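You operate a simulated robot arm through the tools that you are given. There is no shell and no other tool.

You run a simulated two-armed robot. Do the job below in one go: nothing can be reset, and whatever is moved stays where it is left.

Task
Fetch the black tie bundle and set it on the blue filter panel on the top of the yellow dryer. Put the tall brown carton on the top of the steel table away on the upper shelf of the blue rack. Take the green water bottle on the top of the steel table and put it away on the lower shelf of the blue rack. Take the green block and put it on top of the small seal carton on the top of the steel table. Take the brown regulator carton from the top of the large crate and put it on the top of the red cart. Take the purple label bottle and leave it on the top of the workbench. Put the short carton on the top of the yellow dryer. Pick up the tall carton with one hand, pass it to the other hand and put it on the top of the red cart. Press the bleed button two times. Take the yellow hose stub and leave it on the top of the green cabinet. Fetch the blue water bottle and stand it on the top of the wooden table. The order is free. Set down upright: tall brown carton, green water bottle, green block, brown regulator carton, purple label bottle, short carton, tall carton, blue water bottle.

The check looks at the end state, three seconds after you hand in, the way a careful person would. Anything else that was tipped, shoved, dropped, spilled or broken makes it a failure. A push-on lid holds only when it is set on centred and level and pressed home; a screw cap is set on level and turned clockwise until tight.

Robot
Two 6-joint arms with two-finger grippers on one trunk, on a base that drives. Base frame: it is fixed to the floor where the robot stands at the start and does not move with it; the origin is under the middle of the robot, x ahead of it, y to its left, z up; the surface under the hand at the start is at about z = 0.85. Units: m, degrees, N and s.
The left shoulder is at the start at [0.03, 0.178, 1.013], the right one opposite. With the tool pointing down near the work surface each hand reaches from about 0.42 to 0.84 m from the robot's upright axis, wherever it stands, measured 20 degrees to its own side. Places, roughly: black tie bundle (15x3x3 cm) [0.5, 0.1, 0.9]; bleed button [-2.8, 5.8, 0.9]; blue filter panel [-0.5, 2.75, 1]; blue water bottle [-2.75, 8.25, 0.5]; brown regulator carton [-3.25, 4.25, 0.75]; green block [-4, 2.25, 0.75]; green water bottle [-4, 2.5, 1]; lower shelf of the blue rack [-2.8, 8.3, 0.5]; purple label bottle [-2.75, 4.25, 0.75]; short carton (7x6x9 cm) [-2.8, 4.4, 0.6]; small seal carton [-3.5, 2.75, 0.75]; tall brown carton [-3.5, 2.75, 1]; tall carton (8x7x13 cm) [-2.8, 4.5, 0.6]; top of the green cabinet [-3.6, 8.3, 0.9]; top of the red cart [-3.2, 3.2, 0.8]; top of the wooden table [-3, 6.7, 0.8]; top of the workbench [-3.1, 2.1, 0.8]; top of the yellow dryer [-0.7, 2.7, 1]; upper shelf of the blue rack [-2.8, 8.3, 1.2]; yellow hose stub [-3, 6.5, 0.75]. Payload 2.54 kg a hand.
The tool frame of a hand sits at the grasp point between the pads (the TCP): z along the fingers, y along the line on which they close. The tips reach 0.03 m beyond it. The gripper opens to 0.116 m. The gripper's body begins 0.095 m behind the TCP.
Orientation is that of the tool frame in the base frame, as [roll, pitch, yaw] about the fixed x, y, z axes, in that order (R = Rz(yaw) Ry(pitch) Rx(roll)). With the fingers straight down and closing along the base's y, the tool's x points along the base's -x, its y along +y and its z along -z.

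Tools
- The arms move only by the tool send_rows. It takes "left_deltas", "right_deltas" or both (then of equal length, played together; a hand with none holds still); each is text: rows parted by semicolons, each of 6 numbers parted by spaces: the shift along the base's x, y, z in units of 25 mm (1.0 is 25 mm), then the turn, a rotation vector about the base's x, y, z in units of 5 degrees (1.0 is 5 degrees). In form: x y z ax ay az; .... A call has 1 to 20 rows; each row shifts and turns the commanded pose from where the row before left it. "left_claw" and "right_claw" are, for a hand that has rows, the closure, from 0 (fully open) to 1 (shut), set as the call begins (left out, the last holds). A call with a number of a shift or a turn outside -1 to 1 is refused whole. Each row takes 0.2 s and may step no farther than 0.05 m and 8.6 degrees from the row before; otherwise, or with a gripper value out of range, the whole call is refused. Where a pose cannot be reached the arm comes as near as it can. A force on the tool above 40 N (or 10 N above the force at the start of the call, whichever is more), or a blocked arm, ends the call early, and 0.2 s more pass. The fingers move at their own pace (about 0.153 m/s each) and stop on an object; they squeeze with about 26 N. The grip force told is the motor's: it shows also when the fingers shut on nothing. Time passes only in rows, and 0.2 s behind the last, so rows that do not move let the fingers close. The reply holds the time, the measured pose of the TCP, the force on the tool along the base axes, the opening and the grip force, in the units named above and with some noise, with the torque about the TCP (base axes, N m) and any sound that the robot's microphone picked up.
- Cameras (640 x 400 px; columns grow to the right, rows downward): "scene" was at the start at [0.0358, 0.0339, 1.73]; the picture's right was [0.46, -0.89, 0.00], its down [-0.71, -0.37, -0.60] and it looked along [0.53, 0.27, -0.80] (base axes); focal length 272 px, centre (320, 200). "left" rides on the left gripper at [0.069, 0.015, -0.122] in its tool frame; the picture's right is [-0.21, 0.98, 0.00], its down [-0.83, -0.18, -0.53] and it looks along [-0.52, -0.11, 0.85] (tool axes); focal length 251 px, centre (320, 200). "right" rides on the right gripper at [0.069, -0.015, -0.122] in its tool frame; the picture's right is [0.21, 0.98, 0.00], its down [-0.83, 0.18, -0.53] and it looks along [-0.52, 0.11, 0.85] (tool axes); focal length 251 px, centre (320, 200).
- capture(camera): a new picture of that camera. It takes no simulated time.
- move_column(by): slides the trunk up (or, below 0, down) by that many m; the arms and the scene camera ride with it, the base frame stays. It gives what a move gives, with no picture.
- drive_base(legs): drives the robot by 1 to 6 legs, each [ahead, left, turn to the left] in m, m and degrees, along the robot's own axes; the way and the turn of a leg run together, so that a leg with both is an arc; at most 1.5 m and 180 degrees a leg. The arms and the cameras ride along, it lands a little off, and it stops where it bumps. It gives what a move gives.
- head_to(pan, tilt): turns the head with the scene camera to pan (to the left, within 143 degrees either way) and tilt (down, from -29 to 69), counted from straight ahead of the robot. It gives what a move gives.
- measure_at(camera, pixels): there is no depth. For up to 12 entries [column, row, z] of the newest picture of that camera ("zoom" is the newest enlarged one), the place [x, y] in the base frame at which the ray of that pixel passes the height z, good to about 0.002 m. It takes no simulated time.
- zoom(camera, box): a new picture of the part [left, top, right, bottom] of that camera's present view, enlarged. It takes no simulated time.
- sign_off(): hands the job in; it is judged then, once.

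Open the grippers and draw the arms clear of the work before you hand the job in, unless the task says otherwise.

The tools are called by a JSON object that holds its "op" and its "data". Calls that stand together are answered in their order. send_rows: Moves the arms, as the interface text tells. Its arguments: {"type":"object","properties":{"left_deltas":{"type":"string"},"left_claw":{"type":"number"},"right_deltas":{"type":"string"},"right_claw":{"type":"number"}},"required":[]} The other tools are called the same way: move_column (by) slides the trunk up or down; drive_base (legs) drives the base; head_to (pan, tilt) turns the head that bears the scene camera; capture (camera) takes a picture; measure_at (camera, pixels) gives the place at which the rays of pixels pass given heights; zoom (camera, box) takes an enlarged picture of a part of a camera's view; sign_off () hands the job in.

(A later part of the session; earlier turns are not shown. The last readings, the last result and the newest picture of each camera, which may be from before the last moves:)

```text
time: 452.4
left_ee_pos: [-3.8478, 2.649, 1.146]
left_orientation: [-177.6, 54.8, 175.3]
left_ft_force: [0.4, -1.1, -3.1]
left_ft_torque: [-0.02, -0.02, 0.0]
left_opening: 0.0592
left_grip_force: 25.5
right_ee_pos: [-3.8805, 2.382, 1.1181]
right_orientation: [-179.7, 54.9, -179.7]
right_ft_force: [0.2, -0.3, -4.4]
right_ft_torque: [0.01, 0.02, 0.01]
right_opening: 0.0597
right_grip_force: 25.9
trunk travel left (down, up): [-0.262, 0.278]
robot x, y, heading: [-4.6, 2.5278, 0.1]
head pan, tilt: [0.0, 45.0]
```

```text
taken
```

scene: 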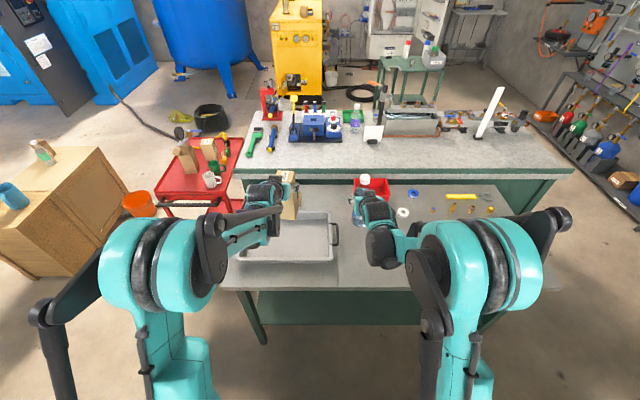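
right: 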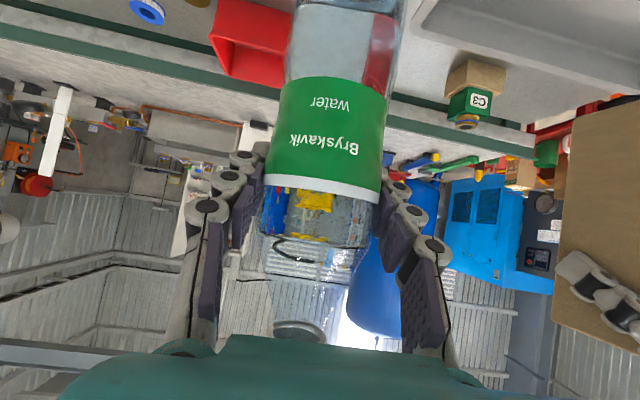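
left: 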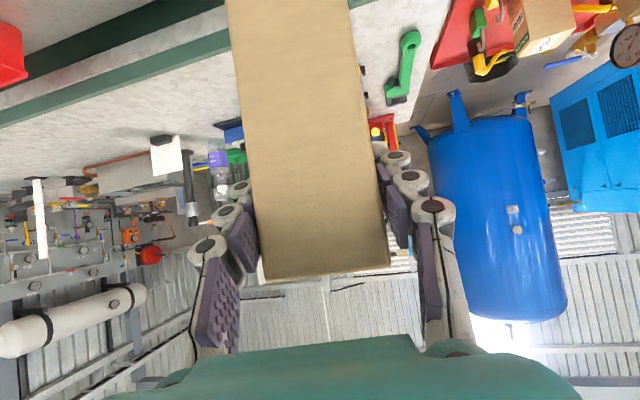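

Both are held. I'll raise the trunk, strafe north past the crate, and drive east along y≈5 to the passage beside the wooden table.

{"op": "move_column", "data": {"by": 0.2}}

{"op": "drive_base", "data": {"legs": [[0, 1.25, 0], [0.05, 1.25, 0]]}}

{"op": "head_to", "data": {"pan": 10, "tilt": 25}}

{"op": "capture", "data": {"camera": "scene"}}

```text
time: 454.6
left_ee_pos: [-3.8475, 2.6487, 1.3466]
left_orientation: [-177.6, 54.8, 175.3]
left_ft_force: [0.3, 0.2, -4.4]
left_ft_torque: [-0.02, 0.04, 0.0]
left_opening: 0.0591
left_grip_force: 26.0
right_ee_pos: [-3.8815, 2.383, 1.3184]
right_orientation: [-179.7, 54.9, -179.7]
right_ft_force: [-0.9, 0.5, -4.2]
right_ft_torque: [0.0, -0.01, -0.01]
right_opening: 0.0595
right_grip_force: 25.8
trunk travel left (down, up): [-0.462, 0.078]
robot x, y, heading: [-4.6008, 2.5278, 0.2]
head pan, tilt: [0.0, 45.0]
```

```text
time: 466.7
left_ee_pos: [-3.8107, 5.1404, 1.3461]
left_orientation: [-177.6, 54.8, 176.0]
left_ft_force: [0.3, 0.2, -3.3]
left_ft_torque: [0.03, 0.01, 0.01]
left_opening: 0.0595
left_grip_force: 26.3
right_ee_pos: [-3.8414, 4.8743, 1.3187]
right_orientation: [-179.7, 54.8, -179.1]
right_ft_force: [-0.6, -0.2, -5.1]
right_ft_torque: [0.03, -0.03, 0.01]
right_opening: 0.0598
right_grip_force: 26.1
trunk travel left (down, up): [-0.462, 0.078]
robot x, y, heading: [-4.5553, 5.0141, 0.6]
head pan, tilt: [0.0, 45.0]
```

```text
time: 467.6
left_ee_pos: [-3.8104, 5.1402, 1.3475]
left_orientation: [-177.6, 54.8, 175.8]
left_ft_force: [-0.5, 0.4, -2.7]
left_ft_torque: [-0.02, 0.01, 0.01]
left_opening: 0.0593
left_grip_force: 25.6
right_ee_pos: [-3.8419, 4.8744, 1.319]
right_orientation: [-179.7, 54.9, -179.1]
right_ft_force: [-0.1, 0.1, -4.4]
right_ft_torque: [0.03, -0.02, 0.0]
right_opening: 0.0596
right_grip_force: 26.4
trunk travel left (down, up): [-0.462, 0.078]
robot x, y, heading: [-4.5614, 5.0103, 0.4]
head pan, tilt: [10.0, 25.0]
```

```text
taken
```

scene: 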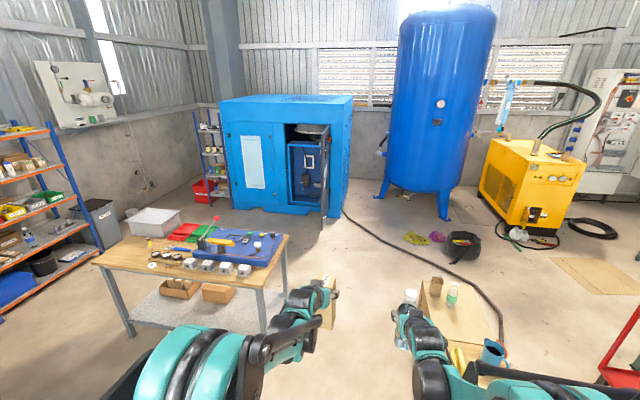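

I'll measure the wooden table's outline and the machine door from this view.

{"op": "measure_at", "data": {"camera": "scene", "pixels": [[93, 260, 0.8], [255, 290, 0.8], [289, 238, 0.8], [170, 210, 0.8], [132, 335, 0], [262, 335, 0], [322, 230, 0], [75, 150, 0], [300, 208, 0], [20, 310, 0.5], [100, 238, 0.5], [105, 245, 0]]}}

```text
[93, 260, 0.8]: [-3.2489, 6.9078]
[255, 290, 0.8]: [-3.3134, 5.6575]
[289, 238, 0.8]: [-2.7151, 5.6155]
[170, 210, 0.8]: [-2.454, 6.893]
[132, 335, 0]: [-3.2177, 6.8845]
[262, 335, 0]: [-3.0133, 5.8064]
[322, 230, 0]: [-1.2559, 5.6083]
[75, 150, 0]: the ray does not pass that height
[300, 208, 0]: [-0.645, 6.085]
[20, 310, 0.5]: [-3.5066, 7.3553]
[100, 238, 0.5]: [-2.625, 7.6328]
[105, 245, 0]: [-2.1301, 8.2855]
```

The table spans x -3.31..-2.7, y 5.63..6.91. I'll drive east along y≈5 to x≈-2.3, turn to face north, and look at the rack.

{"op": "drive_base", "data": {"legs": [[1.13, 0, -0.5], [1.13, 0, 0], [0, 0, 90]]}}

{"op": "head_to", "data": {"pan": 10, "tilt": 15}}

{"op": "capture", "data": {"camera": "scene"}}

```text
time: 482.5
left_ee_pos: [-2.426, 5.8095, 1.347]
left_orientation: [-177.5, 54.8, -94.6]
left_ft_force: [-0.8, -0.1, -3.0]
left_ft_torque: [-0.02, 0.03, -0.01]
left_opening: 0.0593
left_grip_force: 26.3
right_ee_pos: [-2.159, 5.7761, 1.318]
right_orientation: [-179.7, 54.9, -89.7]
right_ft_force: [0.7, 0.9, -5.4]
right_ft_torque: [-0.01, -0.03, -0.05]
right_opening: 0.0595
right_grip_force: 25.7
trunk travel left (down, up): [-0.462, 0.078]
robot x, y, heading: [-2.3046, 5.0581, 90.2]
head pan, tilt: [10.0, 25.0]
```

```text
time: 483.2
left_ee_pos: [-2.4261, 5.8082, 1.3459]
left_orientation: [-177.6, 54.8, -94.6]
left_ft_force: [0.0, 0.0, -3.1]
left_ft_torque: [-0.03, 0.03, 0.03]
left_opening: 0.0596
left_grip_force: 25.8
right_ee_pos: [-2.1604, 5.7757, 1.3186]
right_orientation: [-179.7, 54.9, -89.6]
right_ft_force: [-0.7, 0.3, -4.9]
right_ft_torque: [-0.01, 0.01, 0.02]
right_opening: 0.0599
right_grip_force: 26.1
trunk travel left (down, up): [-0.462, 0.078]
robot x, y, heading: [-2.3055, 5.061, 90.0]
head pan, tilt: [10.0, 15.0]
```

```text
taken
```

scene: 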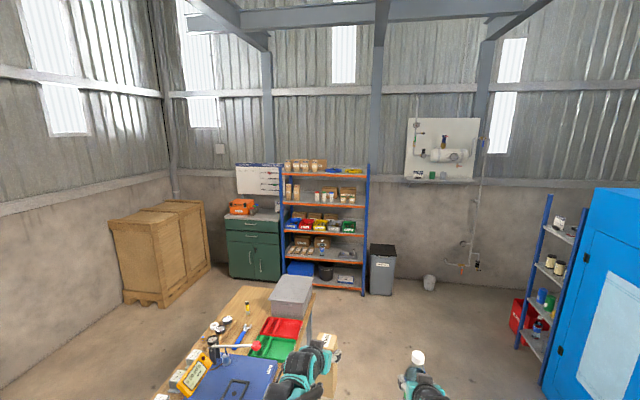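

The rack stands ahead at (280–370, 160–295). I'll zoom in and measure its posts and shelves.

{"op": "zoom", "data": {"camera": "scene", "box": [220, 150, 400, 300]}}

{"op": "measure_at", "data": {"camera": "scene", "pixels": [[366, 295, 0], [284, 283, 0], [230, 278, 0], [375, 293, 0], [395, 293, 0], [165, 307, 0], [278, 230, 0.9], [229, 225, 0.9]]}}

```text
2.67 times, centred on (310, 225) of scene
```

zoom: 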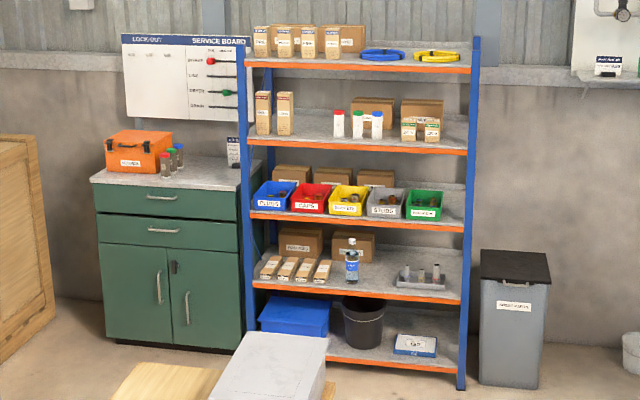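

```text
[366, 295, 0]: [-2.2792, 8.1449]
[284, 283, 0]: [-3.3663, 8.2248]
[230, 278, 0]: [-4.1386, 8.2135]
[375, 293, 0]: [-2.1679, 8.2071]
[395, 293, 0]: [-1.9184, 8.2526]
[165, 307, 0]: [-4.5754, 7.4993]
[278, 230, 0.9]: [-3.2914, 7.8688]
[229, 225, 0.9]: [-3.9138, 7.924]
```

The rack spans x -3.3..-2.28 with its front at y≈8.14. I'll draw both hands in a little and drive north beside the table to y≈7.28.

{"op": "send_rows", "data": {"left_deltas": "0 -0.8 0 0 0 0; 0 -0.8 0 0 0 0; 0 -0.8 0 0 0 0; 0 -0.8 0 0 0 0; 0 0 0 0 0 0", "right_deltas": "0 -0.8 0 0 0 0; 0 -0.8 0 0 0 0; 0 -0.8 0 0 0 0; 0 -0.8 0 0 0 0; 0 0 0 0 0 0"}}

{"op": "drive_base", "data": {"legs": [[1.15, 0, 0], [1.05, 0, 0]]}}

{"op": "head_to", "data": {"pan": 20, "tilt": 25}}

{"op": "capture", "data": {"camera": "scene"}}

```text
time: 484.4
left_ee_pos: [-2.427, 5.729, 1.3463]
left_orientation: [-177.5, 54.7, -94.7]
left_ft_force: [-0.4, 0.4, -2.8]
left_ft_torque: [-0.03, 0.0, 0.04]
left_opening: 0.0593
left_grip_force: 25.6
right_ee_pos: [-2.1611, 5.6962, 1.3172]
right_orientation: [-179.6, 54.9, -89.5]
right_ft_force: [0.6, 1.0, -4.7]
right_ft_torque: [0.01, 0.0, 0.0]
right_opening: 0.0597
right_grip_force: 26.0
trunk travel left (down, up): [-0.462, 0.078]
robot x, y, heading: [-2.3023, 5.0564, 90.0]
head pan, tilt: [10.0, 15.0]
```

```text
time: 495.3
left_ee_pos: [-2.4242, 7.9344, 1.3464]
left_orientation: [-177.6, 54.8, -94.5]
left_ft_force: [1.1, -0.9, -3.4]
left_ft_torque: [-0.06, 0.03, 0.0]
left_opening: 0.0594
left_grip_force: 25.8
right_ee_pos: [-2.158, 7.9013, 1.3176]
right_orientation: [-179.7, 55.0, -89.5]
right_ft_force: [0.2, -0.6, -4.4]
right_ft_torque: [0.01, -0.03, -0.02]
right_opening: 0.0596
right_grip_force: 25.9
trunk travel left (down, up): [-0.462, 0.078]
robot x, y, heading: [-2.3043, 7.2636, 90.3]
head pan, tilt: [10.0, 15.0]
```

```text
time: 496.0
left_ee_pos: [-2.4262, 7.9339, 1.3455]
left_orientation: [-177.6, 54.8, -94.6]
left_ft_force: [0.9, 0.1, -3.2]
left_ft_torque: [0.01, 0.04, 0.01]
left_opening: 0.0594
left_grip_force: 26.0
right_ee_pos: [-2.1589, 7.901, 1.3162]
right_orientation: [-179.8, 54.9, -89.7]
right_ft_force: [0.2, 1.0, -3.8]
right_ft_torque: [-0.03, -0.01, -0.01]
right_opening: 0.0599
right_grip_force: 26.5
trunk travel left (down, up): [-0.462, 0.078]
robot x, y, heading: [-2.3072, 7.2664, 90.3]
head pan, tilt: [20.0, 25.0]
```

```text
taken
```

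scene: 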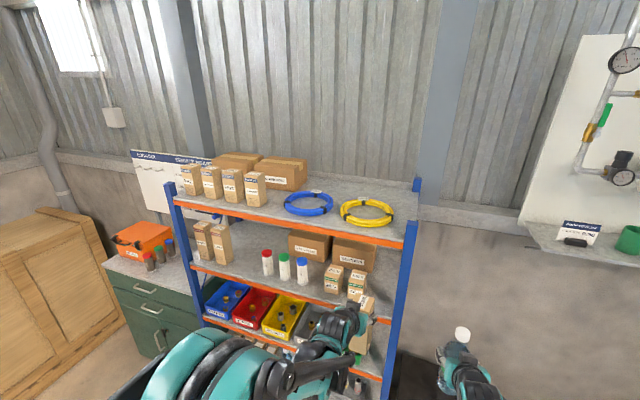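

I'll zoom in on the rack's upper shelf and measure at candidate heights.

{"op": "zoom", "data": {"camera": "scene", "box": [160, 190, 440, 365]}}

{"op": "measure_at", "data": {"camera": "scene", "pixels": [[395, 318, 1.2], [395, 318, 1.25], [196, 266, 1.2], [196, 266, 1.25], [404, 243, 1.6], [404, 243, 1.55], [178, 198, 1.6], [178, 198, 1.55]]}}

```text
2.29 times, centred on (300, 278) of scene
```

zoom: 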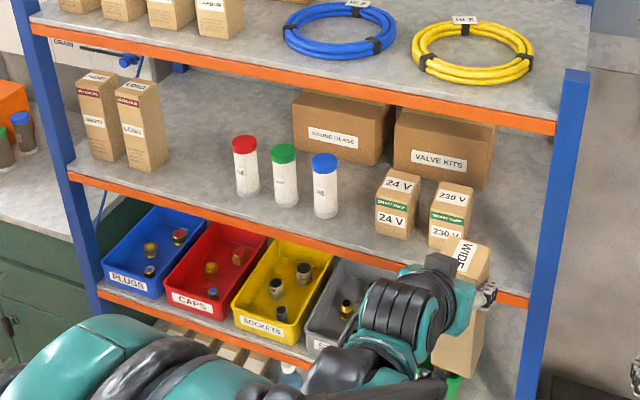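

```text
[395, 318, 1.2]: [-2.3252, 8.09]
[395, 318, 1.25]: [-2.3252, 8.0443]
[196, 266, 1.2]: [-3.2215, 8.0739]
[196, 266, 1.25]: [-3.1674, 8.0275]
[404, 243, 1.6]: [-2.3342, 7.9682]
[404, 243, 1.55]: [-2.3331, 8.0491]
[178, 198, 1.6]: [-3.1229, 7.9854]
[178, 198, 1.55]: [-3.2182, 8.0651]
```

The upper shelf is at z≈1.2 with its front edge at y≈8.08, and the next shelf's edge at about 1.54. I'll measure the gaps between items.

{"op": "measure_at", "data": {"camera": "zoom", "pixels": [[166, 162, 1.2], [150, 172, 1.2], [238, 195, 1.2], [248, 200, 1.2], [325, 219, 1.2], [376, 232, 1.2], [440, 248, 1.2], [466, 245, 1.2], [520, 280, 1.2], [200, 190, 1.2], [205, 150, 1.2], [300, 160, 1.2]]}}

```text
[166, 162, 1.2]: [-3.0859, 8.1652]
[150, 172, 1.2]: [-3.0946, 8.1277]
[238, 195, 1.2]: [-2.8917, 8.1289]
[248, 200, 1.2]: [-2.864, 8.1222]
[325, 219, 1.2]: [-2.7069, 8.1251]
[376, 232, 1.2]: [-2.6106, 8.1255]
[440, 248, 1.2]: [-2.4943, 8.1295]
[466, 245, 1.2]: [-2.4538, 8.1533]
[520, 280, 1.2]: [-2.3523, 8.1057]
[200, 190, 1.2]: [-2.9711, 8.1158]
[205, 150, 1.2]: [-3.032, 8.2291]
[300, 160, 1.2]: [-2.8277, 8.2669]
```

The 18 cm gap between the leaning cartons and the red-capped bottle, centred x≈-2.985, suits. I'll strafe left 0.55 m.

{"op": "drive_base", "data": {"legs": [[0, 0.55, -0.3]]}}

{"op": "head_to", "data": {"pan": 5, "tilt": 25}}

{"op": "capture", "data": {"camera": "scene"}}

{"op": "capture", "data": {"camera": "left"}}

```text
time: 499.1
left_ee_pos: [-2.9614, 7.936, 1.3471]
left_orientation: [-177.6, 54.7, -95.0]
left_ft_force: [-0.5, -0.5, -2.8]
left_ft_torque: [-0.01, -0.04, 0.0]
left_opening: 0.0596
left_grip_force: 26.6
right_ee_pos: [-2.6967, 7.901, 1.3174]
right_orientation: [-179.7, 54.9, -90.1]
right_ft_force: [0.6, -0.1, -3.8]
right_ft_torque: [-0.04, -0.02, 0.0]
right_opening: 0.0597
right_grip_force: 25.9
trunk travel left (down, up): [-0.462, 0.078]
robot x, y, heading: [-2.8473, 7.2671, 89.4]
head pan, tilt: [20.0, 25.0]
```

```text
time: 499.9
left_ee_pos: [-2.9631, 7.936, 1.3471]
left_orientation: [-177.4, 54.8, -95.1]
left_ft_force: [-0.4, -0.2, -3.0]
left_ft_torque: [0.01, 0.06, -0.01]
left_opening: 0.0593
left_grip_force: 25.7
right_ee_pos: [-2.6969, 7.9013, 1.318]
right_orientation: [-179.7, 54.8, -90.1]
right_ft_force: [-0.6, -0.6, -4.4]
right_ft_torque: [-0.02, -0.01, 0.0]
right_opening: 0.0598
right_grip_force: 25.6
trunk travel left (down, up): [-0.462, 0.078]
robot x, y, heading: [-2.8466, 7.2648, 89.7]
head pan, tilt: [5.0, 25.0]
```

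```text
taken
```

scene: 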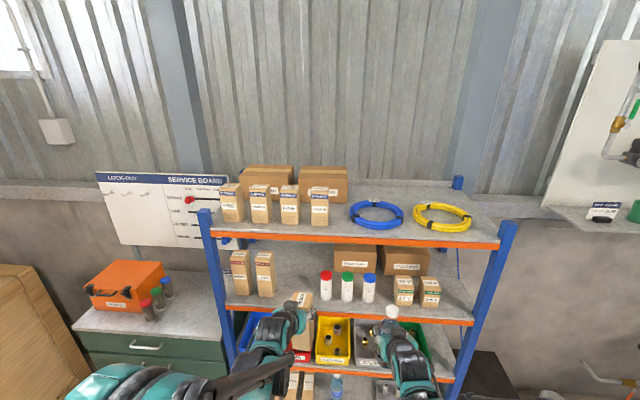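

```text
taken
```

left: 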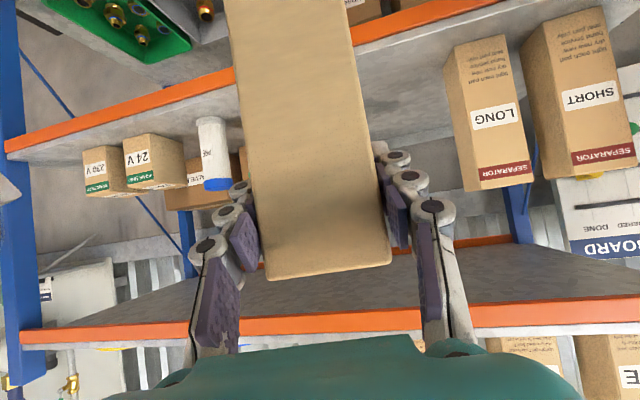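

I'll zoom into the upper shelf from this scene view to re-measure the gap.

{"op": "zoom", "data": {"camera": "scene", "box": [200, 230, 480, 340]}}

{"op": "measure_at", "data": {"camera": "zoom", "pixels": [[172, 148, 1.2], [157, 152, 1.2], [280, 158, 1.2], [290, 161, 1.2], [334, 163, 1.2], [385, 167, 1.2], [70, 178, 1.2], [600, 213, 1.2], [225, 165, 1.2]]}}

```text
2.29 times, centred on (340, 285) of scene
```

zoom: 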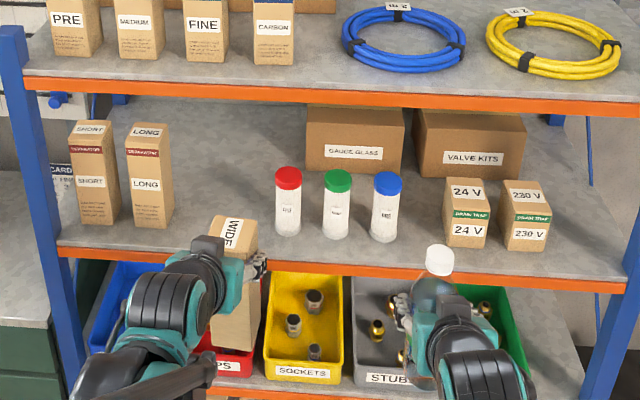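

```text
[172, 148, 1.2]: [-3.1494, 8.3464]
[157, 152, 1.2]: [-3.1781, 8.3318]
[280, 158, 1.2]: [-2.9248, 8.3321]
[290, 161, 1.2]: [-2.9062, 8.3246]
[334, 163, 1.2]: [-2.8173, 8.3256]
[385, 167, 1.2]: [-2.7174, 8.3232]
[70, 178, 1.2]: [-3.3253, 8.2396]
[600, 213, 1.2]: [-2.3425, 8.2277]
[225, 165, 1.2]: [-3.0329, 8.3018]
```

{"op": "measure_at", "data": {"camera": "zoom", "pixels": [[165, 228, 1.2], [175, 218, 1.2], [276, 228, 1.2], [301, 228, 1.2], [288, 237, 1.2], [324, 232, 1.2], [70, 250, 1.2], [600, 282, 1.2], [225, 230, 1.2], [400, 265, 1.2]]}}

```text
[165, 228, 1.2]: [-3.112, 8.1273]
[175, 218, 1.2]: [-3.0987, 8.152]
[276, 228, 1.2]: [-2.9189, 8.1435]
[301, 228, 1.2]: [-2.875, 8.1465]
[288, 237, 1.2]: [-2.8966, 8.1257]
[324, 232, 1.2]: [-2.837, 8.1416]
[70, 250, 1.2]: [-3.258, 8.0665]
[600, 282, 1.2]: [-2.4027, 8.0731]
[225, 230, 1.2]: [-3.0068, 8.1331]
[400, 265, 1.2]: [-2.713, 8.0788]
```

The gap runs from x≈-3.10 to -2.92; I'll aim at x = -3.01. First I'll shift sideways and go part of the way in.

{"op": "send_rows", "data": {"left_deltas": "-0.6 0 0 0 0 0; -0.6 0 0 0 0 0; -0.6 0 0 0 0 0; 0 0.8 0 0 0 0; 0 0.8 0 0 0 0; 0 0.8 0 0 0 0; 0 0.8 0 0 0 0; 0 0.8 0 0 0 0; 0 0 0 0 0 0"}}

{"op": "capture", "data": {"camera": "left"}}

{"op": "zoom", "data": {"camera": "scene", "box": [200, 210, 400, 330]}}

```text
time: 501.9
left_ee_pos: [-3.008, 8.0363, 1.3481]
left_orientation: [-177.6, 54.8, -95.1]
left_ft_force: [-0.3, -0.3, -3.4]
left_ft_torque: [-0.05, 0.03, 0.0]
left_opening: 0.0594
left_grip_force: 25.9
right_ee_pos: [-2.6978, 7.8999, 1.3183]
right_orientation: [-179.7, 55.0, -90.1]
right_ft_force: [0.2, -0.7, -4.0]
right_ft_torque: [0.02, 0.01, 0.02]
right_opening: 0.0596
right_grip_force: 25.9
trunk travel left (down, up): [-0.462, 0.078]
robot x, y, heading: [-2.8486, 7.2674, 89.6]
head pan, tilt: [5.0, 25.0]
```

```text
taken
```

left: 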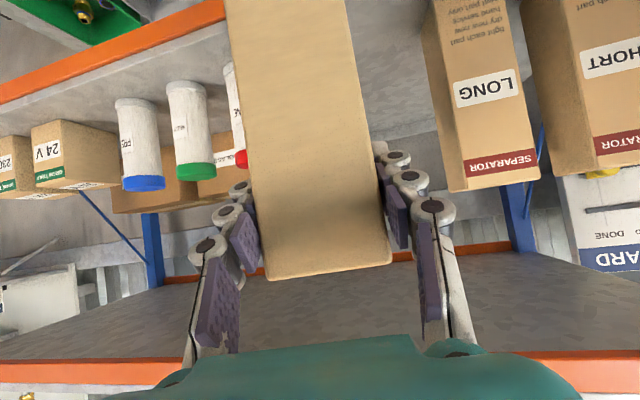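

```text
3.20 times, centred on (300, 270) of scene
```

zoom: 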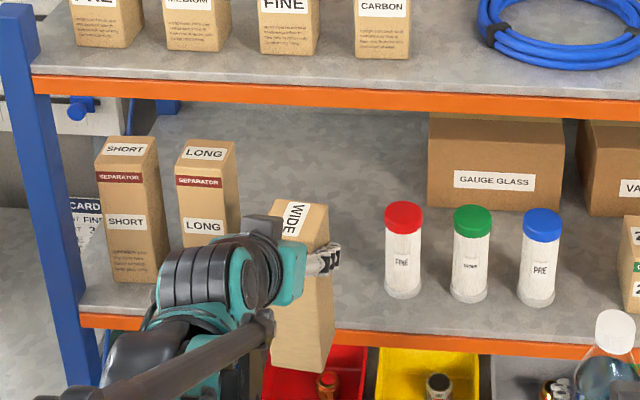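

Both sides have 4–5 cm clearance. I'll move in the remaining 12 cm.

{"op": "send_rows", "data": {"left_deltas": "0 0.95 0 0 0 0; 0 0.95 0 0 0 0; 0 0.95 0 0 0 0; 0 0.95 0 0 0 0; 0 0.95 0 0 0 0; 0 0.2 0 0 0 0; 0 0 0 0 0 0"}}

{"op": "zoom", "data": {"camera": "scene", "box": [200, 210, 400, 330]}}

{"op": "capture", "data": {"camera": "left"}}

```text
time: 503.5
left_ee_pos: [-3.0094, 8.1604, 1.3459]
left_orientation: [-177.5, 54.8, -95.1]
left_ft_force: [0.6, -0.8, -2.8]
left_ft_torque: [-0.02, 0.01, -0.01]
left_opening: 0.0596
left_grip_force: 25.9
right_ee_pos: [-2.6981, 7.9008, 1.3156]
right_orientation: [-179.7, 54.9, -90.1]
right_ft_force: [0.3, -0.4, -4.8]
right_ft_torque: [-0.04, -0.01, -0.01]
right_opening: 0.0596
right_grip_force: 25.9
trunk travel left (down, up): [-0.462, 0.078]
robot x, y, heading: [-2.844, 7.2623, 89.9]
head pan, tilt: [5.0, 25.0]
```

```text
3.20 times, centred on (300, 270) of scene
```

zoom: 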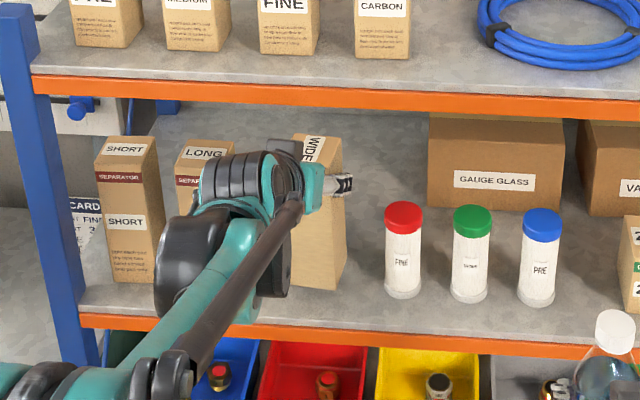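

```text
taken
```

left: 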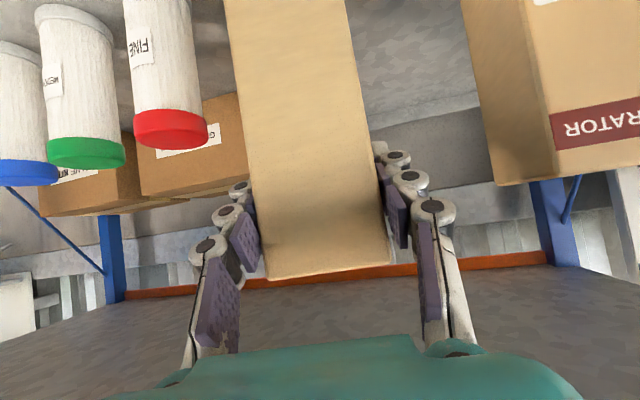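

The carton is inside the gap. I'll lower it to the shelf in small steps.

{"op": "send_rows", "data": {"left_deltas": "0 0 -0.4 0 0 0; 0 0 -0.4 0 0 0; 0 0 0 0 0 0"}}

{"op": "send_rows", "data": {"left_deltas": "0 0 -0.12 0 0 0; 0 0 -0.12 0 0 0; 0 0 0 0 0 0"}}

{"op": "send_rows", "data": {"left_deltas": "0 0 -0.12 0 0 0; 0 0 0 0 0 0"}}

```text
time: 504.3
left_ee_pos: [-3.0093, 8.1598, 1.3261]
left_orientation: [-177.6, 54.8, -95.1]
left_ft_force: [-0.4, -0.4, -3.5]
left_ft_torque: [-0.01, -0.01, -0.01]
left_opening: 0.0595
left_grip_force: 25.9
right_ee_pos: [-2.6976, 7.9007, 1.3173]
right_orientation: [-179.7, 54.9, -90.0]
right_ft_force: [0.3, -0.2, -5.2]
right_ft_torque: [-0.02, -0.02, 0.01]
right_opening: 0.0599
right_grip_force: 26.3
trunk travel left (down, up): [-0.462, 0.078]
robot x, y, heading: [-2.8494, 7.2638, 89.8]
head pan, tilt: [5.0, 25.0]
```

```text
time: 505.1
left_ee_pos: [-3.0087, 8.1591, 1.3186]
left_orientation: [-177.5, 54.8, -95.1]
left_ft_force: [0.0, -0.5, -3.5]
left_ft_torque: [-0.03, 0.03, -0.03]
left_opening: 0.0595
left_grip_force: 25.8
right_ee_pos: [-2.6973, 7.9002, 1.3169]
right_orientation: [-179.8, 54.9, -90.1]
right_ft_force: [0.4, -0.4, -3.3]
right_ft_torque: [-0.03, -0.02, -0.01]
right_opening: 0.0599
right_grip_force: 26.1
trunk travel left (down, up): [-0.462, 0.078]
robot x, y, heading: [-2.8496, 7.2665, 89.6]
head pan, tilt: [5.0, 25.0]
```

```text
time: 505.7
left_ee_pos: [-3.0082, 8.1584, 1.3192]
left_orientation: [-177.8, 55.0, -95.2]
left_ft_force: [0.3, 5.2, 14.5]
left_ft_torque: [0.37, 0.49, -0.1]
left_opening: 0.0594
left_grip_force: 26.3
right_ee_pos: [-2.6973, 7.8992, 1.319]
right_orientation: [-179.7, 54.8, -90.3]
right_ft_force: [0.3, 0.3, -4.6]
right_ft_torque: [0.0, 0.02, 0.02]
right_opening: 0.0596
right_grip_force: 26.2
trunk travel left (down, up): [-0.462, 0.078]
robot x, y, heading: [-2.847, 7.2647, 89.5]
head pan, tilt: [5.0, 25.0]
```

Contact at z=1.319 (14 N). I'll open the left hand gently and withdraw straight back along its axis.

{"op": "send_rows", "data": {"left_deltas": "0 0 0 0 0 0; 0 0 0 0 0 0; 0 0 0 0 0 0", "left_claw": 0.3}}

{"op": "capture", "data": {"camera": "left"}}

{"op": "zoom", "data": {"camera": "scene", "box": [200, 210, 400, 330]}}

```text
time: 506.5
left_ee_pos: [-3.0082, 8.1592, 1.317]
left_orientation: [-177.5, 54.8, -95.1]
left_ft_force: [-0.4, -0.8, 0.0]
left_ft_torque: [0.01, 0.01, -0.03]
left_opening: 0.0813
left_grip_force: 0.0
right_ee_pos: [-2.698, 7.901, 1.3167]
right_orientation: [-179.7, 54.9, -90.1]
right_ft_force: [0.1, 0.0, -4.2]
right_ft_torque: [0.02, -0.01, 0.01]
right_opening: 0.0596
right_grip_force: 26.0
trunk travel left (down, up): [-0.462, 0.078]
robot x, y, heading: [-2.8492, 7.2666, 89.6]
head pan, tilt: [5.0, 25.0]
```

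```text
taken
```

left: 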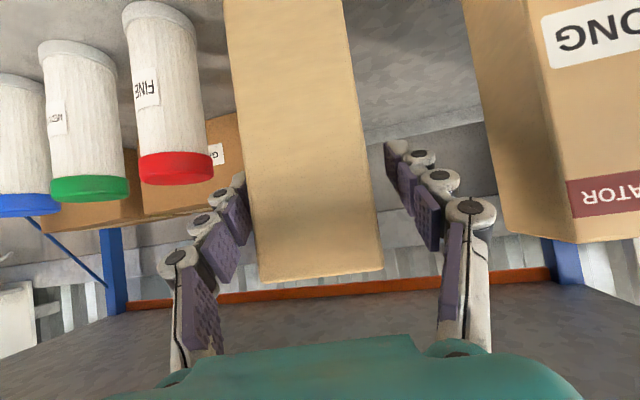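

```text
3.20 times, centred on (300, 270) of scene
```

zoom: 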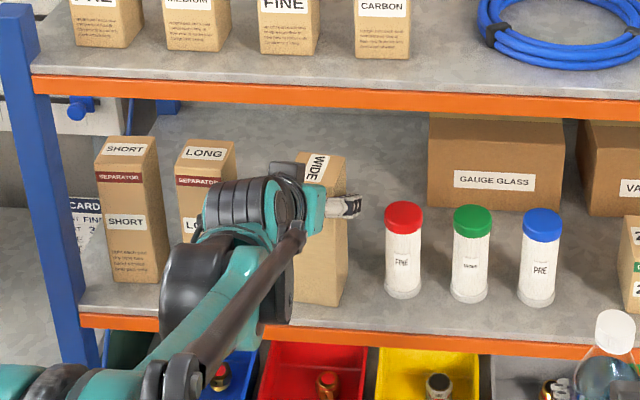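

The carton stands by itself, nearer the +x finger. I'll centre the hand and withdraw horizontally along the tool's direction.

{"op": "send_rows", "data": {"left_deltas": "0.25 0 0 0 0 0; -0.13 -0.9 0 0 0 0; -0.13 -0.9 0 0 0 0; -0.13 -0.9 0 0 0 0; -0.13 -0.9 0 0 0 0; -0.13 -0.9 0 0 0 0; -0.13 -0.9 0 0 0 0; -0.13 -0.9 0 0 0 0; -0.13 -0.9 0 0 0 0; -0.13 -0.9 0 0 0 0; 0 0 0 0 0 0"}}

{"op": "capture", "data": {"camera": "scene"}}

{"op": "zoom", "data": {"camera": "scene", "box": [200, 210, 400, 330]}}

```text
time: 508.9
left_ee_pos: [-3.0291, 7.9582, 1.3188]
left_orientation: [-177.6, 54.8, -95.1]
left_ft_force: [0.2, 0.6, 0.2]
left_ft_torque: [0.03, 0.02, 0.0]
left_opening: 0.0812
left_grip_force: 0.1
right_ee_pos: [-2.6976, 7.9011, 1.3168]
right_orientation: [-179.8, 54.9, -90.2]
right_ft_force: [-0.7, -0.3, -4.6]
right_ft_torque: [0.0, 0.01, -0.02]
right_opening: 0.0593
right_grip_force: 26.1
trunk travel left (down, up): [-0.462, 0.078]
robot x, y, heading: [-2.8478, 7.2669, 89.9]
head pan, tilt: [5.0, 25.0]
```

```text
taken
```

scene: 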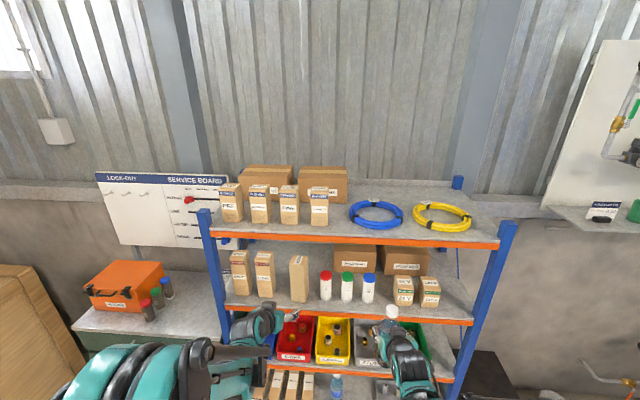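

```text
3.20 times, centred on (300, 270) of scene
```

zoom: 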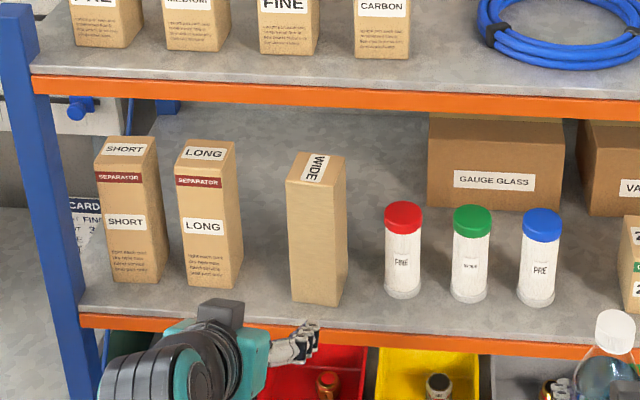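

The tall brown carton stands on the upper shelf. Next I'll lower the trunk fully to work at the lower shelf.

{"op": "move_column", "data": {"by": -0.44}}

{"op": "head_to", "data": {"pan": 0, "tilt": 45}}

{"op": "capture", "data": {"camera": "scene"}}

{"op": "capture", "data": {"camera": "left"}}

{"op": "capture", "data": {"camera": "right"}}

```text
refused: -0.44 is not a number from -0.4 to 0.4
```

```text
time: 509.7
left_ee_pos: [-3.0284, 7.9583, 1.319]
left_orientation: [-177.6, 54.9, -95.1]
left_ft_force: [0.1, 0.2, 0.5]
left_ft_torque: [0.01, -0.03, 0.0]
left_opening: 0.0812
left_grip_force: 0.0
right_ee_pos: [-2.6972, 7.8997, 1.3172]
right_orientation: [-179.7, 54.9, -90.0]
right_ft_force: [0.3, 0.4, -4.2]
right_ft_torque: [0.0, 0.0, 0.01]
right_opening: 0.0594
right_grip_force: 25.5
trunk travel left (down, up): [-0.462, 0.078]
robot x, y, heading: [-2.845, 7.2614, 89.7]
head pan, tilt: [0.0, 45.0]
```

```text
taken
```

scene: 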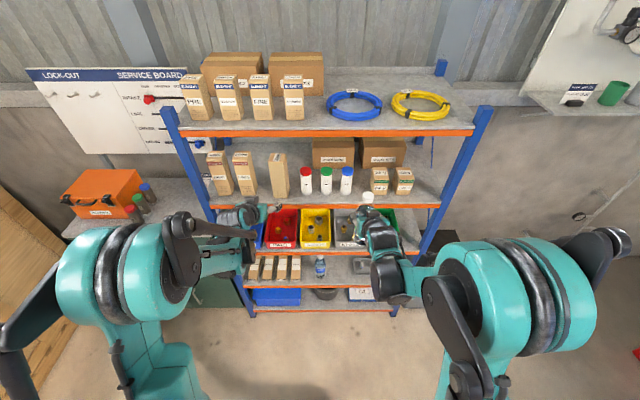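

```text
taken
```

left: 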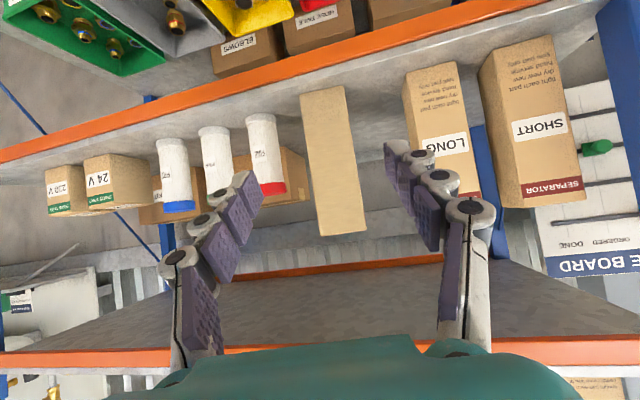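

```text
taken
```

right: 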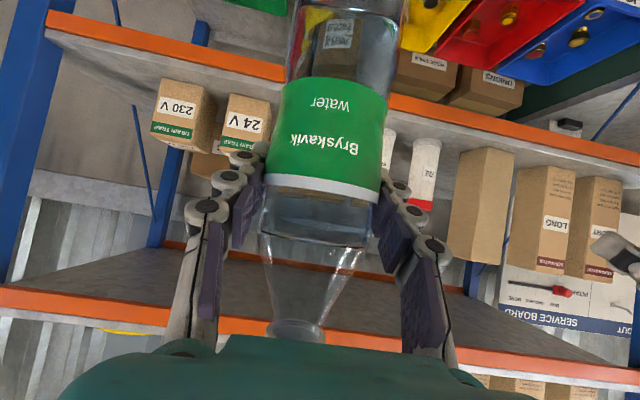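

The trunk moves at most 0.4 m per call, so I'll lower it in two goes.

{"op": "move_column", "data": {"by": -0.3}}

{"op": "move_column", "data": {"by": -0.15}}

{"op": "capture", "data": {"camera": "scene"}}

{"op": "capture", "data": {"camera": "left"}}

{"op": "capture", "data": {"camera": "right"}}

```text
time: 512.7
left_ee_pos: [-3.0293, 7.957, 1.0178]
left_orientation: [-177.7, 54.8, -95.2]
left_ft_force: [-0.3, -0.1, -0.3]
left_ft_torque: [0.02, -0.03, 0.0]
left_opening: 0.0811
left_grip_force: 0.1
right_ee_pos: [-2.6971, 7.901, 1.0175]
right_orientation: [-179.7, 54.9, -90.1]
right_ft_force: [0.4, 0.2, -5.0]
right_ft_torque: [-0.04, 0.0, 0.02]
right_opening: 0.0594
right_grip_force: 26.0
trunk travel left (down, up): [-0.162, 0.378]
robot x, y, heading: [-2.8478, 7.2674, 89.5]
head pan, tilt: [0.0, 45.0]
```

```text
time: 514.5
left_ee_pos: [-3.03, 7.9565, 0.87]
left_orientation: [-177.5, 54.7, -95.1]
left_ft_force: [-0.5, 0.6, -1.0]
left_ft_torque: [0.03, 0.02, 0.02]
left_opening: 0.0811
left_grip_force: 0.0
right_ee_pos: [-2.6982, 7.9002, 0.8678]
right_orientation: [-179.7, 54.9, -90.0]
right_ft_force: [-0.5, 1.1, -4.4]
right_ft_torque: [-0.02, -0.03, 0.0]
right_opening: 0.0596
right_grip_force: 25.6
trunk travel left (down, up): [-0.012, 0.528]
robot x, y, heading: [-2.8468, 7.2648, 89.7]
head pan, tilt: [0.0, 45.0]
```

```text
taken
```

scene: 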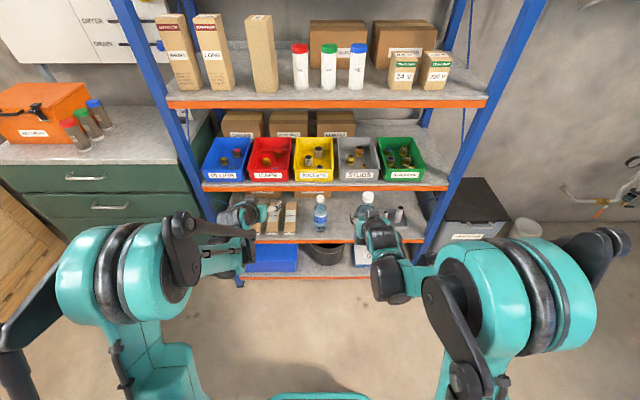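

```text
taken
```

left: 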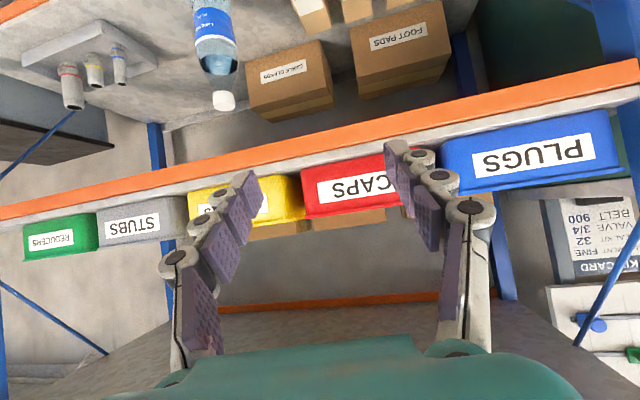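

```text
taken
```

right: 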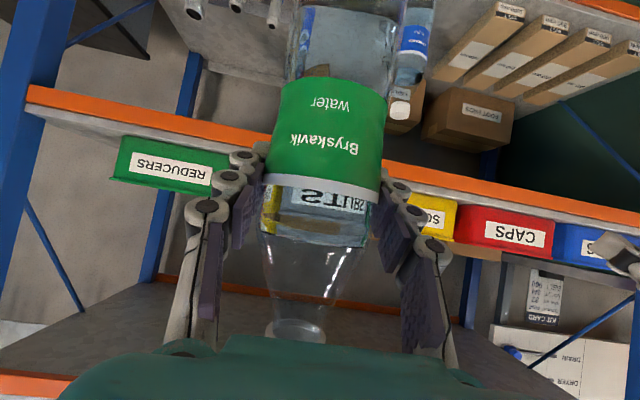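

I'll zoom in on the lower shelf with the blue bottle at (320, 213).

{"op": "zoom", "data": {"camera": "scene", "box": [230, 170, 440, 290]}}

{"op": "measure_at", "data": {"camera": "zoom", "pixels": [[276, 185, 0.5], [280, 70, 0.7], [255, 160, 0.55], [296, 160, 0.55], [220, 196, 0.5], [170, 185, 0.5], [480, 215, 0.5], [60, 215, 0.5], [540, 220, 0.5], [200, 60, 0.85], [500, 60, 0.85]]}}

```text
3.05 times, centred on (335, 230) of scene
```

zoom: 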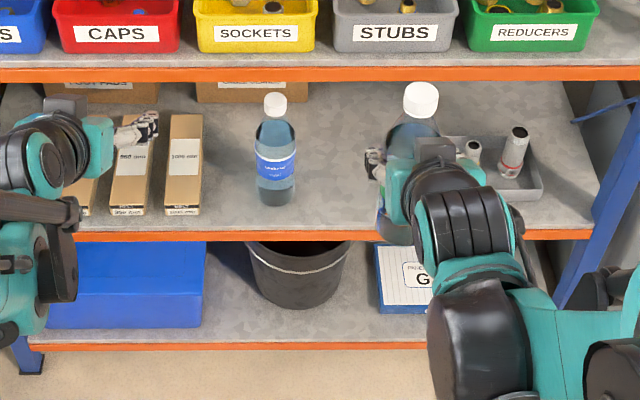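

```text
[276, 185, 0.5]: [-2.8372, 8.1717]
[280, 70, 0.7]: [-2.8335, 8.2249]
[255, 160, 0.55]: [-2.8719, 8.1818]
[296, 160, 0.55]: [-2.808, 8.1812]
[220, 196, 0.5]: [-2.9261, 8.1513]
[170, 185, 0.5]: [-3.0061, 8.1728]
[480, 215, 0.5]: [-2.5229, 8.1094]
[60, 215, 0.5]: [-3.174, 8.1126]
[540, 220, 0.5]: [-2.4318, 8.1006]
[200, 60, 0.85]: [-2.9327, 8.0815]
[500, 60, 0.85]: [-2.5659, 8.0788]
```

The blue bottle stands at about (-2.837, 8.16) and there is room for the green one at x≈-2.715. I'll lower the right hand in front of the rack first.

{"op": "send_rows", "data": {"right_deltas": "-0.07 0 -1 0 0 0; -0.07 0 -1 0 0 0; -0.07 0 -1 0 0 0; -0.07 0 -1 0 0 0; -0.07 0 -1 0 0 0; -0.07 0 -1 0 0 0; -0.07 0 -1 0 0 0; -0.07 0 -1 0 0 0; -0.07 0 -1 0 0 0; -0.07 0 -1 0 0 0; 0 0 0 0 0 0"}}

{"op": "capture", "data": {"camera": "right"}}

{"op": "zoom", "data": {"camera": "scene", "box": [230, 170, 440, 290]}}

```text
time: 516.9
left_ee_pos: [-3.0289, 7.9574, 0.8686]
left_orientation: [-177.6, 54.7, -95.2]
left_ft_force: [0.0, 0.7, 0.3]
left_ft_torque: [0.0, 0.01, 0.02]
left_opening: 0.081
left_grip_force: 0.1
right_ee_pos: [-2.7227, 7.9732, 0.678]
right_orientation: [-179.7, 54.8, -90.1]
right_ft_force: [0.4, 0.3, -3.8]
right_ft_torque: [-0.02, -0.01, 0.0]
right_opening: 0.0598
right_grip_force: 26.2
right hand out of reach, approached as far as the arm can: row 4, 5, 6, 7, 8, 9, 10
trunk travel left (down, up): [-0.012, 0.528]
robot x, y, heading: [-2.8484, 7.2689, 89.7]
head pan, tilt: [0.0, 45.0]
```

```text
taken
```

right: 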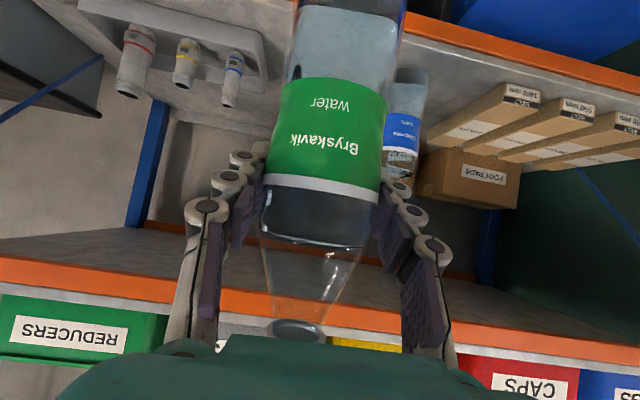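

```text
3.05 times, centred on (335, 230) of scene
```

zoom: 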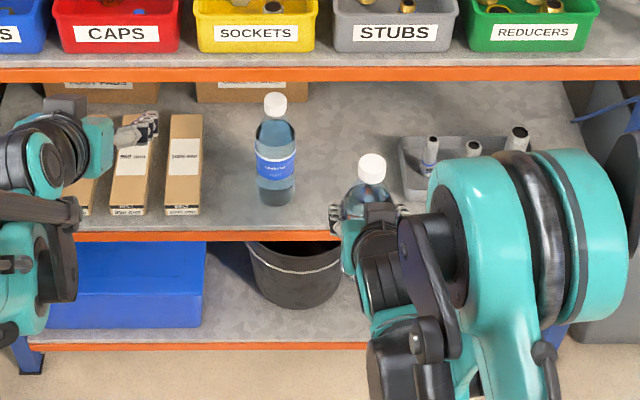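

The arm can't go lower this close in; farther out it can. I'll go forward and down together in small steps, keeping in front of the shelf edge.

{"op": "send_rows", "data": {"right_deltas": "0.1 0.5 -0.5 0 0 0; 0.1 0.5 -0.5 0 0 0; 0.1 0.5 -0.5 0 0 0; 0 0.5 -0.5 0 0 0; 0 0 0 0 0 0"}}

{"op": "capture", "data": {"camera": "right"}}

{"op": "zoom", "data": {"camera": "scene", "box": [230, 170, 440, 290]}}

```text
time: 518.1
left_ee_pos: [-3.0286, 7.9567, 0.868]
left_orientation: [-177.6, 54.9, -95.1]
left_ft_force: [-0.3, 0.1, -0.3]
left_ft_torque: [0.03, 0.02, -0.02]
left_opening: 0.0812
left_grip_force: 0.1
right_ee_pos: [-2.7153, 8.0239, 0.6265]
right_orientation: [-179.7, 54.9, -90.1]
right_ft_force: [-1.1, -0.5, -5.0]
right_ft_torque: [0.02, 0.0, 0.02]
right_opening: 0.0596
right_grip_force: 25.5
trunk travel left (down, up): [-0.012, 0.528]
robot x, y, heading: [-2.845, 7.2675, 89.6]
head pan, tilt: [0.0, 45.0]
```

```text
taken
```

right: 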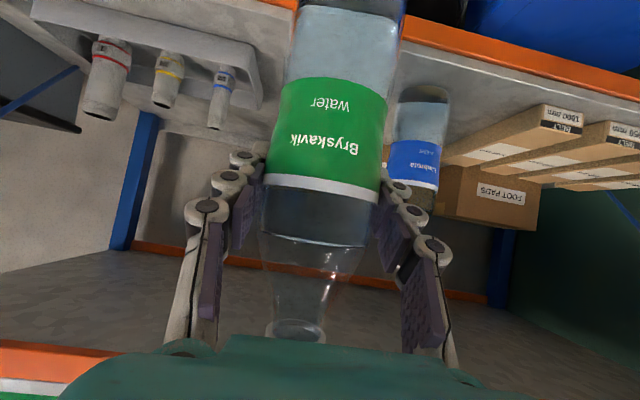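

```text
3.05 times, centred on (335, 230) of scene
```

zoom: 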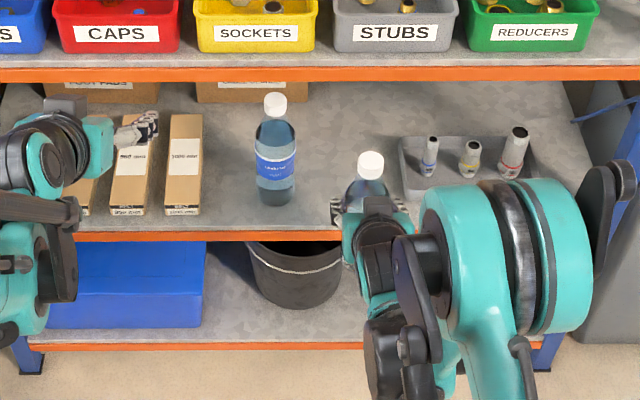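

Bottle bottom is now about 4 cm above the shelf level. I'll move it in to y≈8.155.

{"op": "send_rows", "data": {"right_deltas": "0 0.88 0 0 0 0; 0 0.88 0 0 0 0; 0 0.88 0 0 0 0; 0 0.88 0 0 0 0; 0 0.88 0 0 0 0; 0 0.88 0 0 0 0; 0 0 0 0 0 0"}}

{"op": "zoom", "data": {"camera": "scene", "box": [230, 170, 440, 290]}}

{"op": "capture", "data": {"camera": "right"}}

```text
time: 519.7
left_ee_pos: [-3.0285, 7.9582, 0.8686]
left_orientation: [-177.7, 54.8, -95.0]
left_ft_force: [0.7, -0.4, -0.4]
left_ft_torque: [0.01, 0.0, 0.0]
left_opening: 0.0812
left_grip_force: 0.2
right_ee_pos: [-2.7151, 8.1558, 0.6272]
right_orientation: [-179.8, 54.9, -90.1]
right_ft_force: [1.0, -0.5, -3.8]
right_ft_torque: [-0.02, 0.0, -0.01]
right_opening: 0.0596
right_grip_force: 26.1
trunk travel left (down, up): [-0.012, 0.528]
robot x, y, heading: [-2.8471, 7.2661, 89.9]
head pan, tilt: [0.0, 45.0]
```

```text
3.05 times, centred on (335, 230) of scene
```

zoom: 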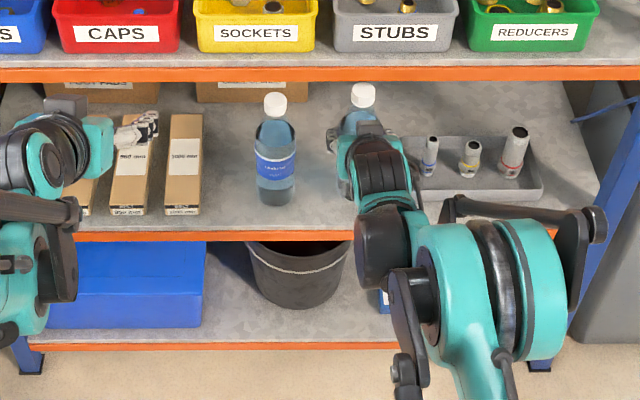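

```text
taken
```

right: 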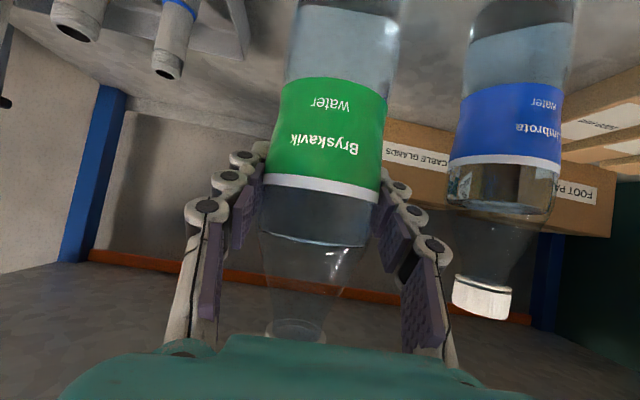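

It's well inside beside the blue bottle with space. I'll lower it to the shelf in small steps.

{"op": "send_rows", "data": {"right_deltas": "0 0 -0.5 0 0 0; 0 0 -0.6 0 0 0; 0 0 0 0 0 0"}}

{"op": "send_rows", "data": {"right_deltas": "0 0 -0.12 0 0 0; 0 0 -0.12 0 0 0; 0 0 0 0 0 0"}}

{"op": "send_rows", "data": {"right_deltas": "0 0 -0.12 0 0 0; 0 0 0 0 0 0"}}

```text
time: 520.5
left_ee_pos: [-3.0293, 7.958, 0.8687]
left_orientation: [-177.5, 54.9, -95.1]
left_ft_force: [0.0, -0.4, 0.2]
left_ft_torque: [-0.02, 0.01, 0.0]
left_opening: 0.0814
left_grip_force: 0.1
right_ee_pos: [-2.7154, 8.1491, 0.6081]
right_orientation: [-179.7, 54.8, -90.1]
right_ft_force: [0.5, -0.1, -5.0]
right_ft_torque: [-0.01, -0.03, 0.0]
right_opening: 0.0596
right_grip_force: 25.7
right hand out of reach, approached as far as the arm can: row 2
trunk travel left (down, up): [-0.012, 0.528]
robot x, y, heading: [-2.847, 7.2673, 89.8]
head pan, tilt: [0.0, 45.0]
```

```text
time: 521.3
left_ee_pos: [-3.0296, 7.957, 0.8676]
left_orientation: [-177.7, 54.8, -95.1]
left_ft_force: [-0.3, 0.7, 0.4]
left_ft_torque: [0.0, 0.03, 0.0]
left_opening: 0.0809
left_grip_force: 0.0
right_ee_pos: [-2.7136, 8.1468, 0.6048]
right_orientation: [-179.6, 54.9, -90.1]
right_ft_force: [-0.1, -0.1, -5.2]
right_ft_torque: [-0.02, 0.0, 0.0]
right_opening: 0.0599
right_grip_force: 26.1
right hand out of reach, approached as far as the arm can: row 2
trunk travel left (down, up): [-0.012, 0.528]
robot x, y, heading: [-2.85, 7.2684, 89.7]
head pan, tilt: [0.0, 45.0]
```

```text
time: 521.9
left_ee_pos: [-3.0295, 7.958, 0.8697]
left_orientation: [-177.6, 54.8, -95.1]
left_ft_force: [-0.5, -0.3, 0.6]
left_ft_torque: [0.01, 0.05, 0.01]
left_opening: 0.0815
left_grip_force: 0.0
right_ee_pos: [-2.7147, 8.1444, 0.6055]
right_orientation: [-179.6, 54.8, -90.1]
right_ft_force: [-0.1, 0.6, -5.0]
right_ft_torque: [-0.03, 0.0, -0.01]
right_opening: 0.0594
right_grip_force: 26.5
trunk travel left (down, up): [-0.012, 0.528]
robot x, y, heading: [-2.8453, 7.2665, 89.8]
head pan, tilt: [0.0, 45.0]
```

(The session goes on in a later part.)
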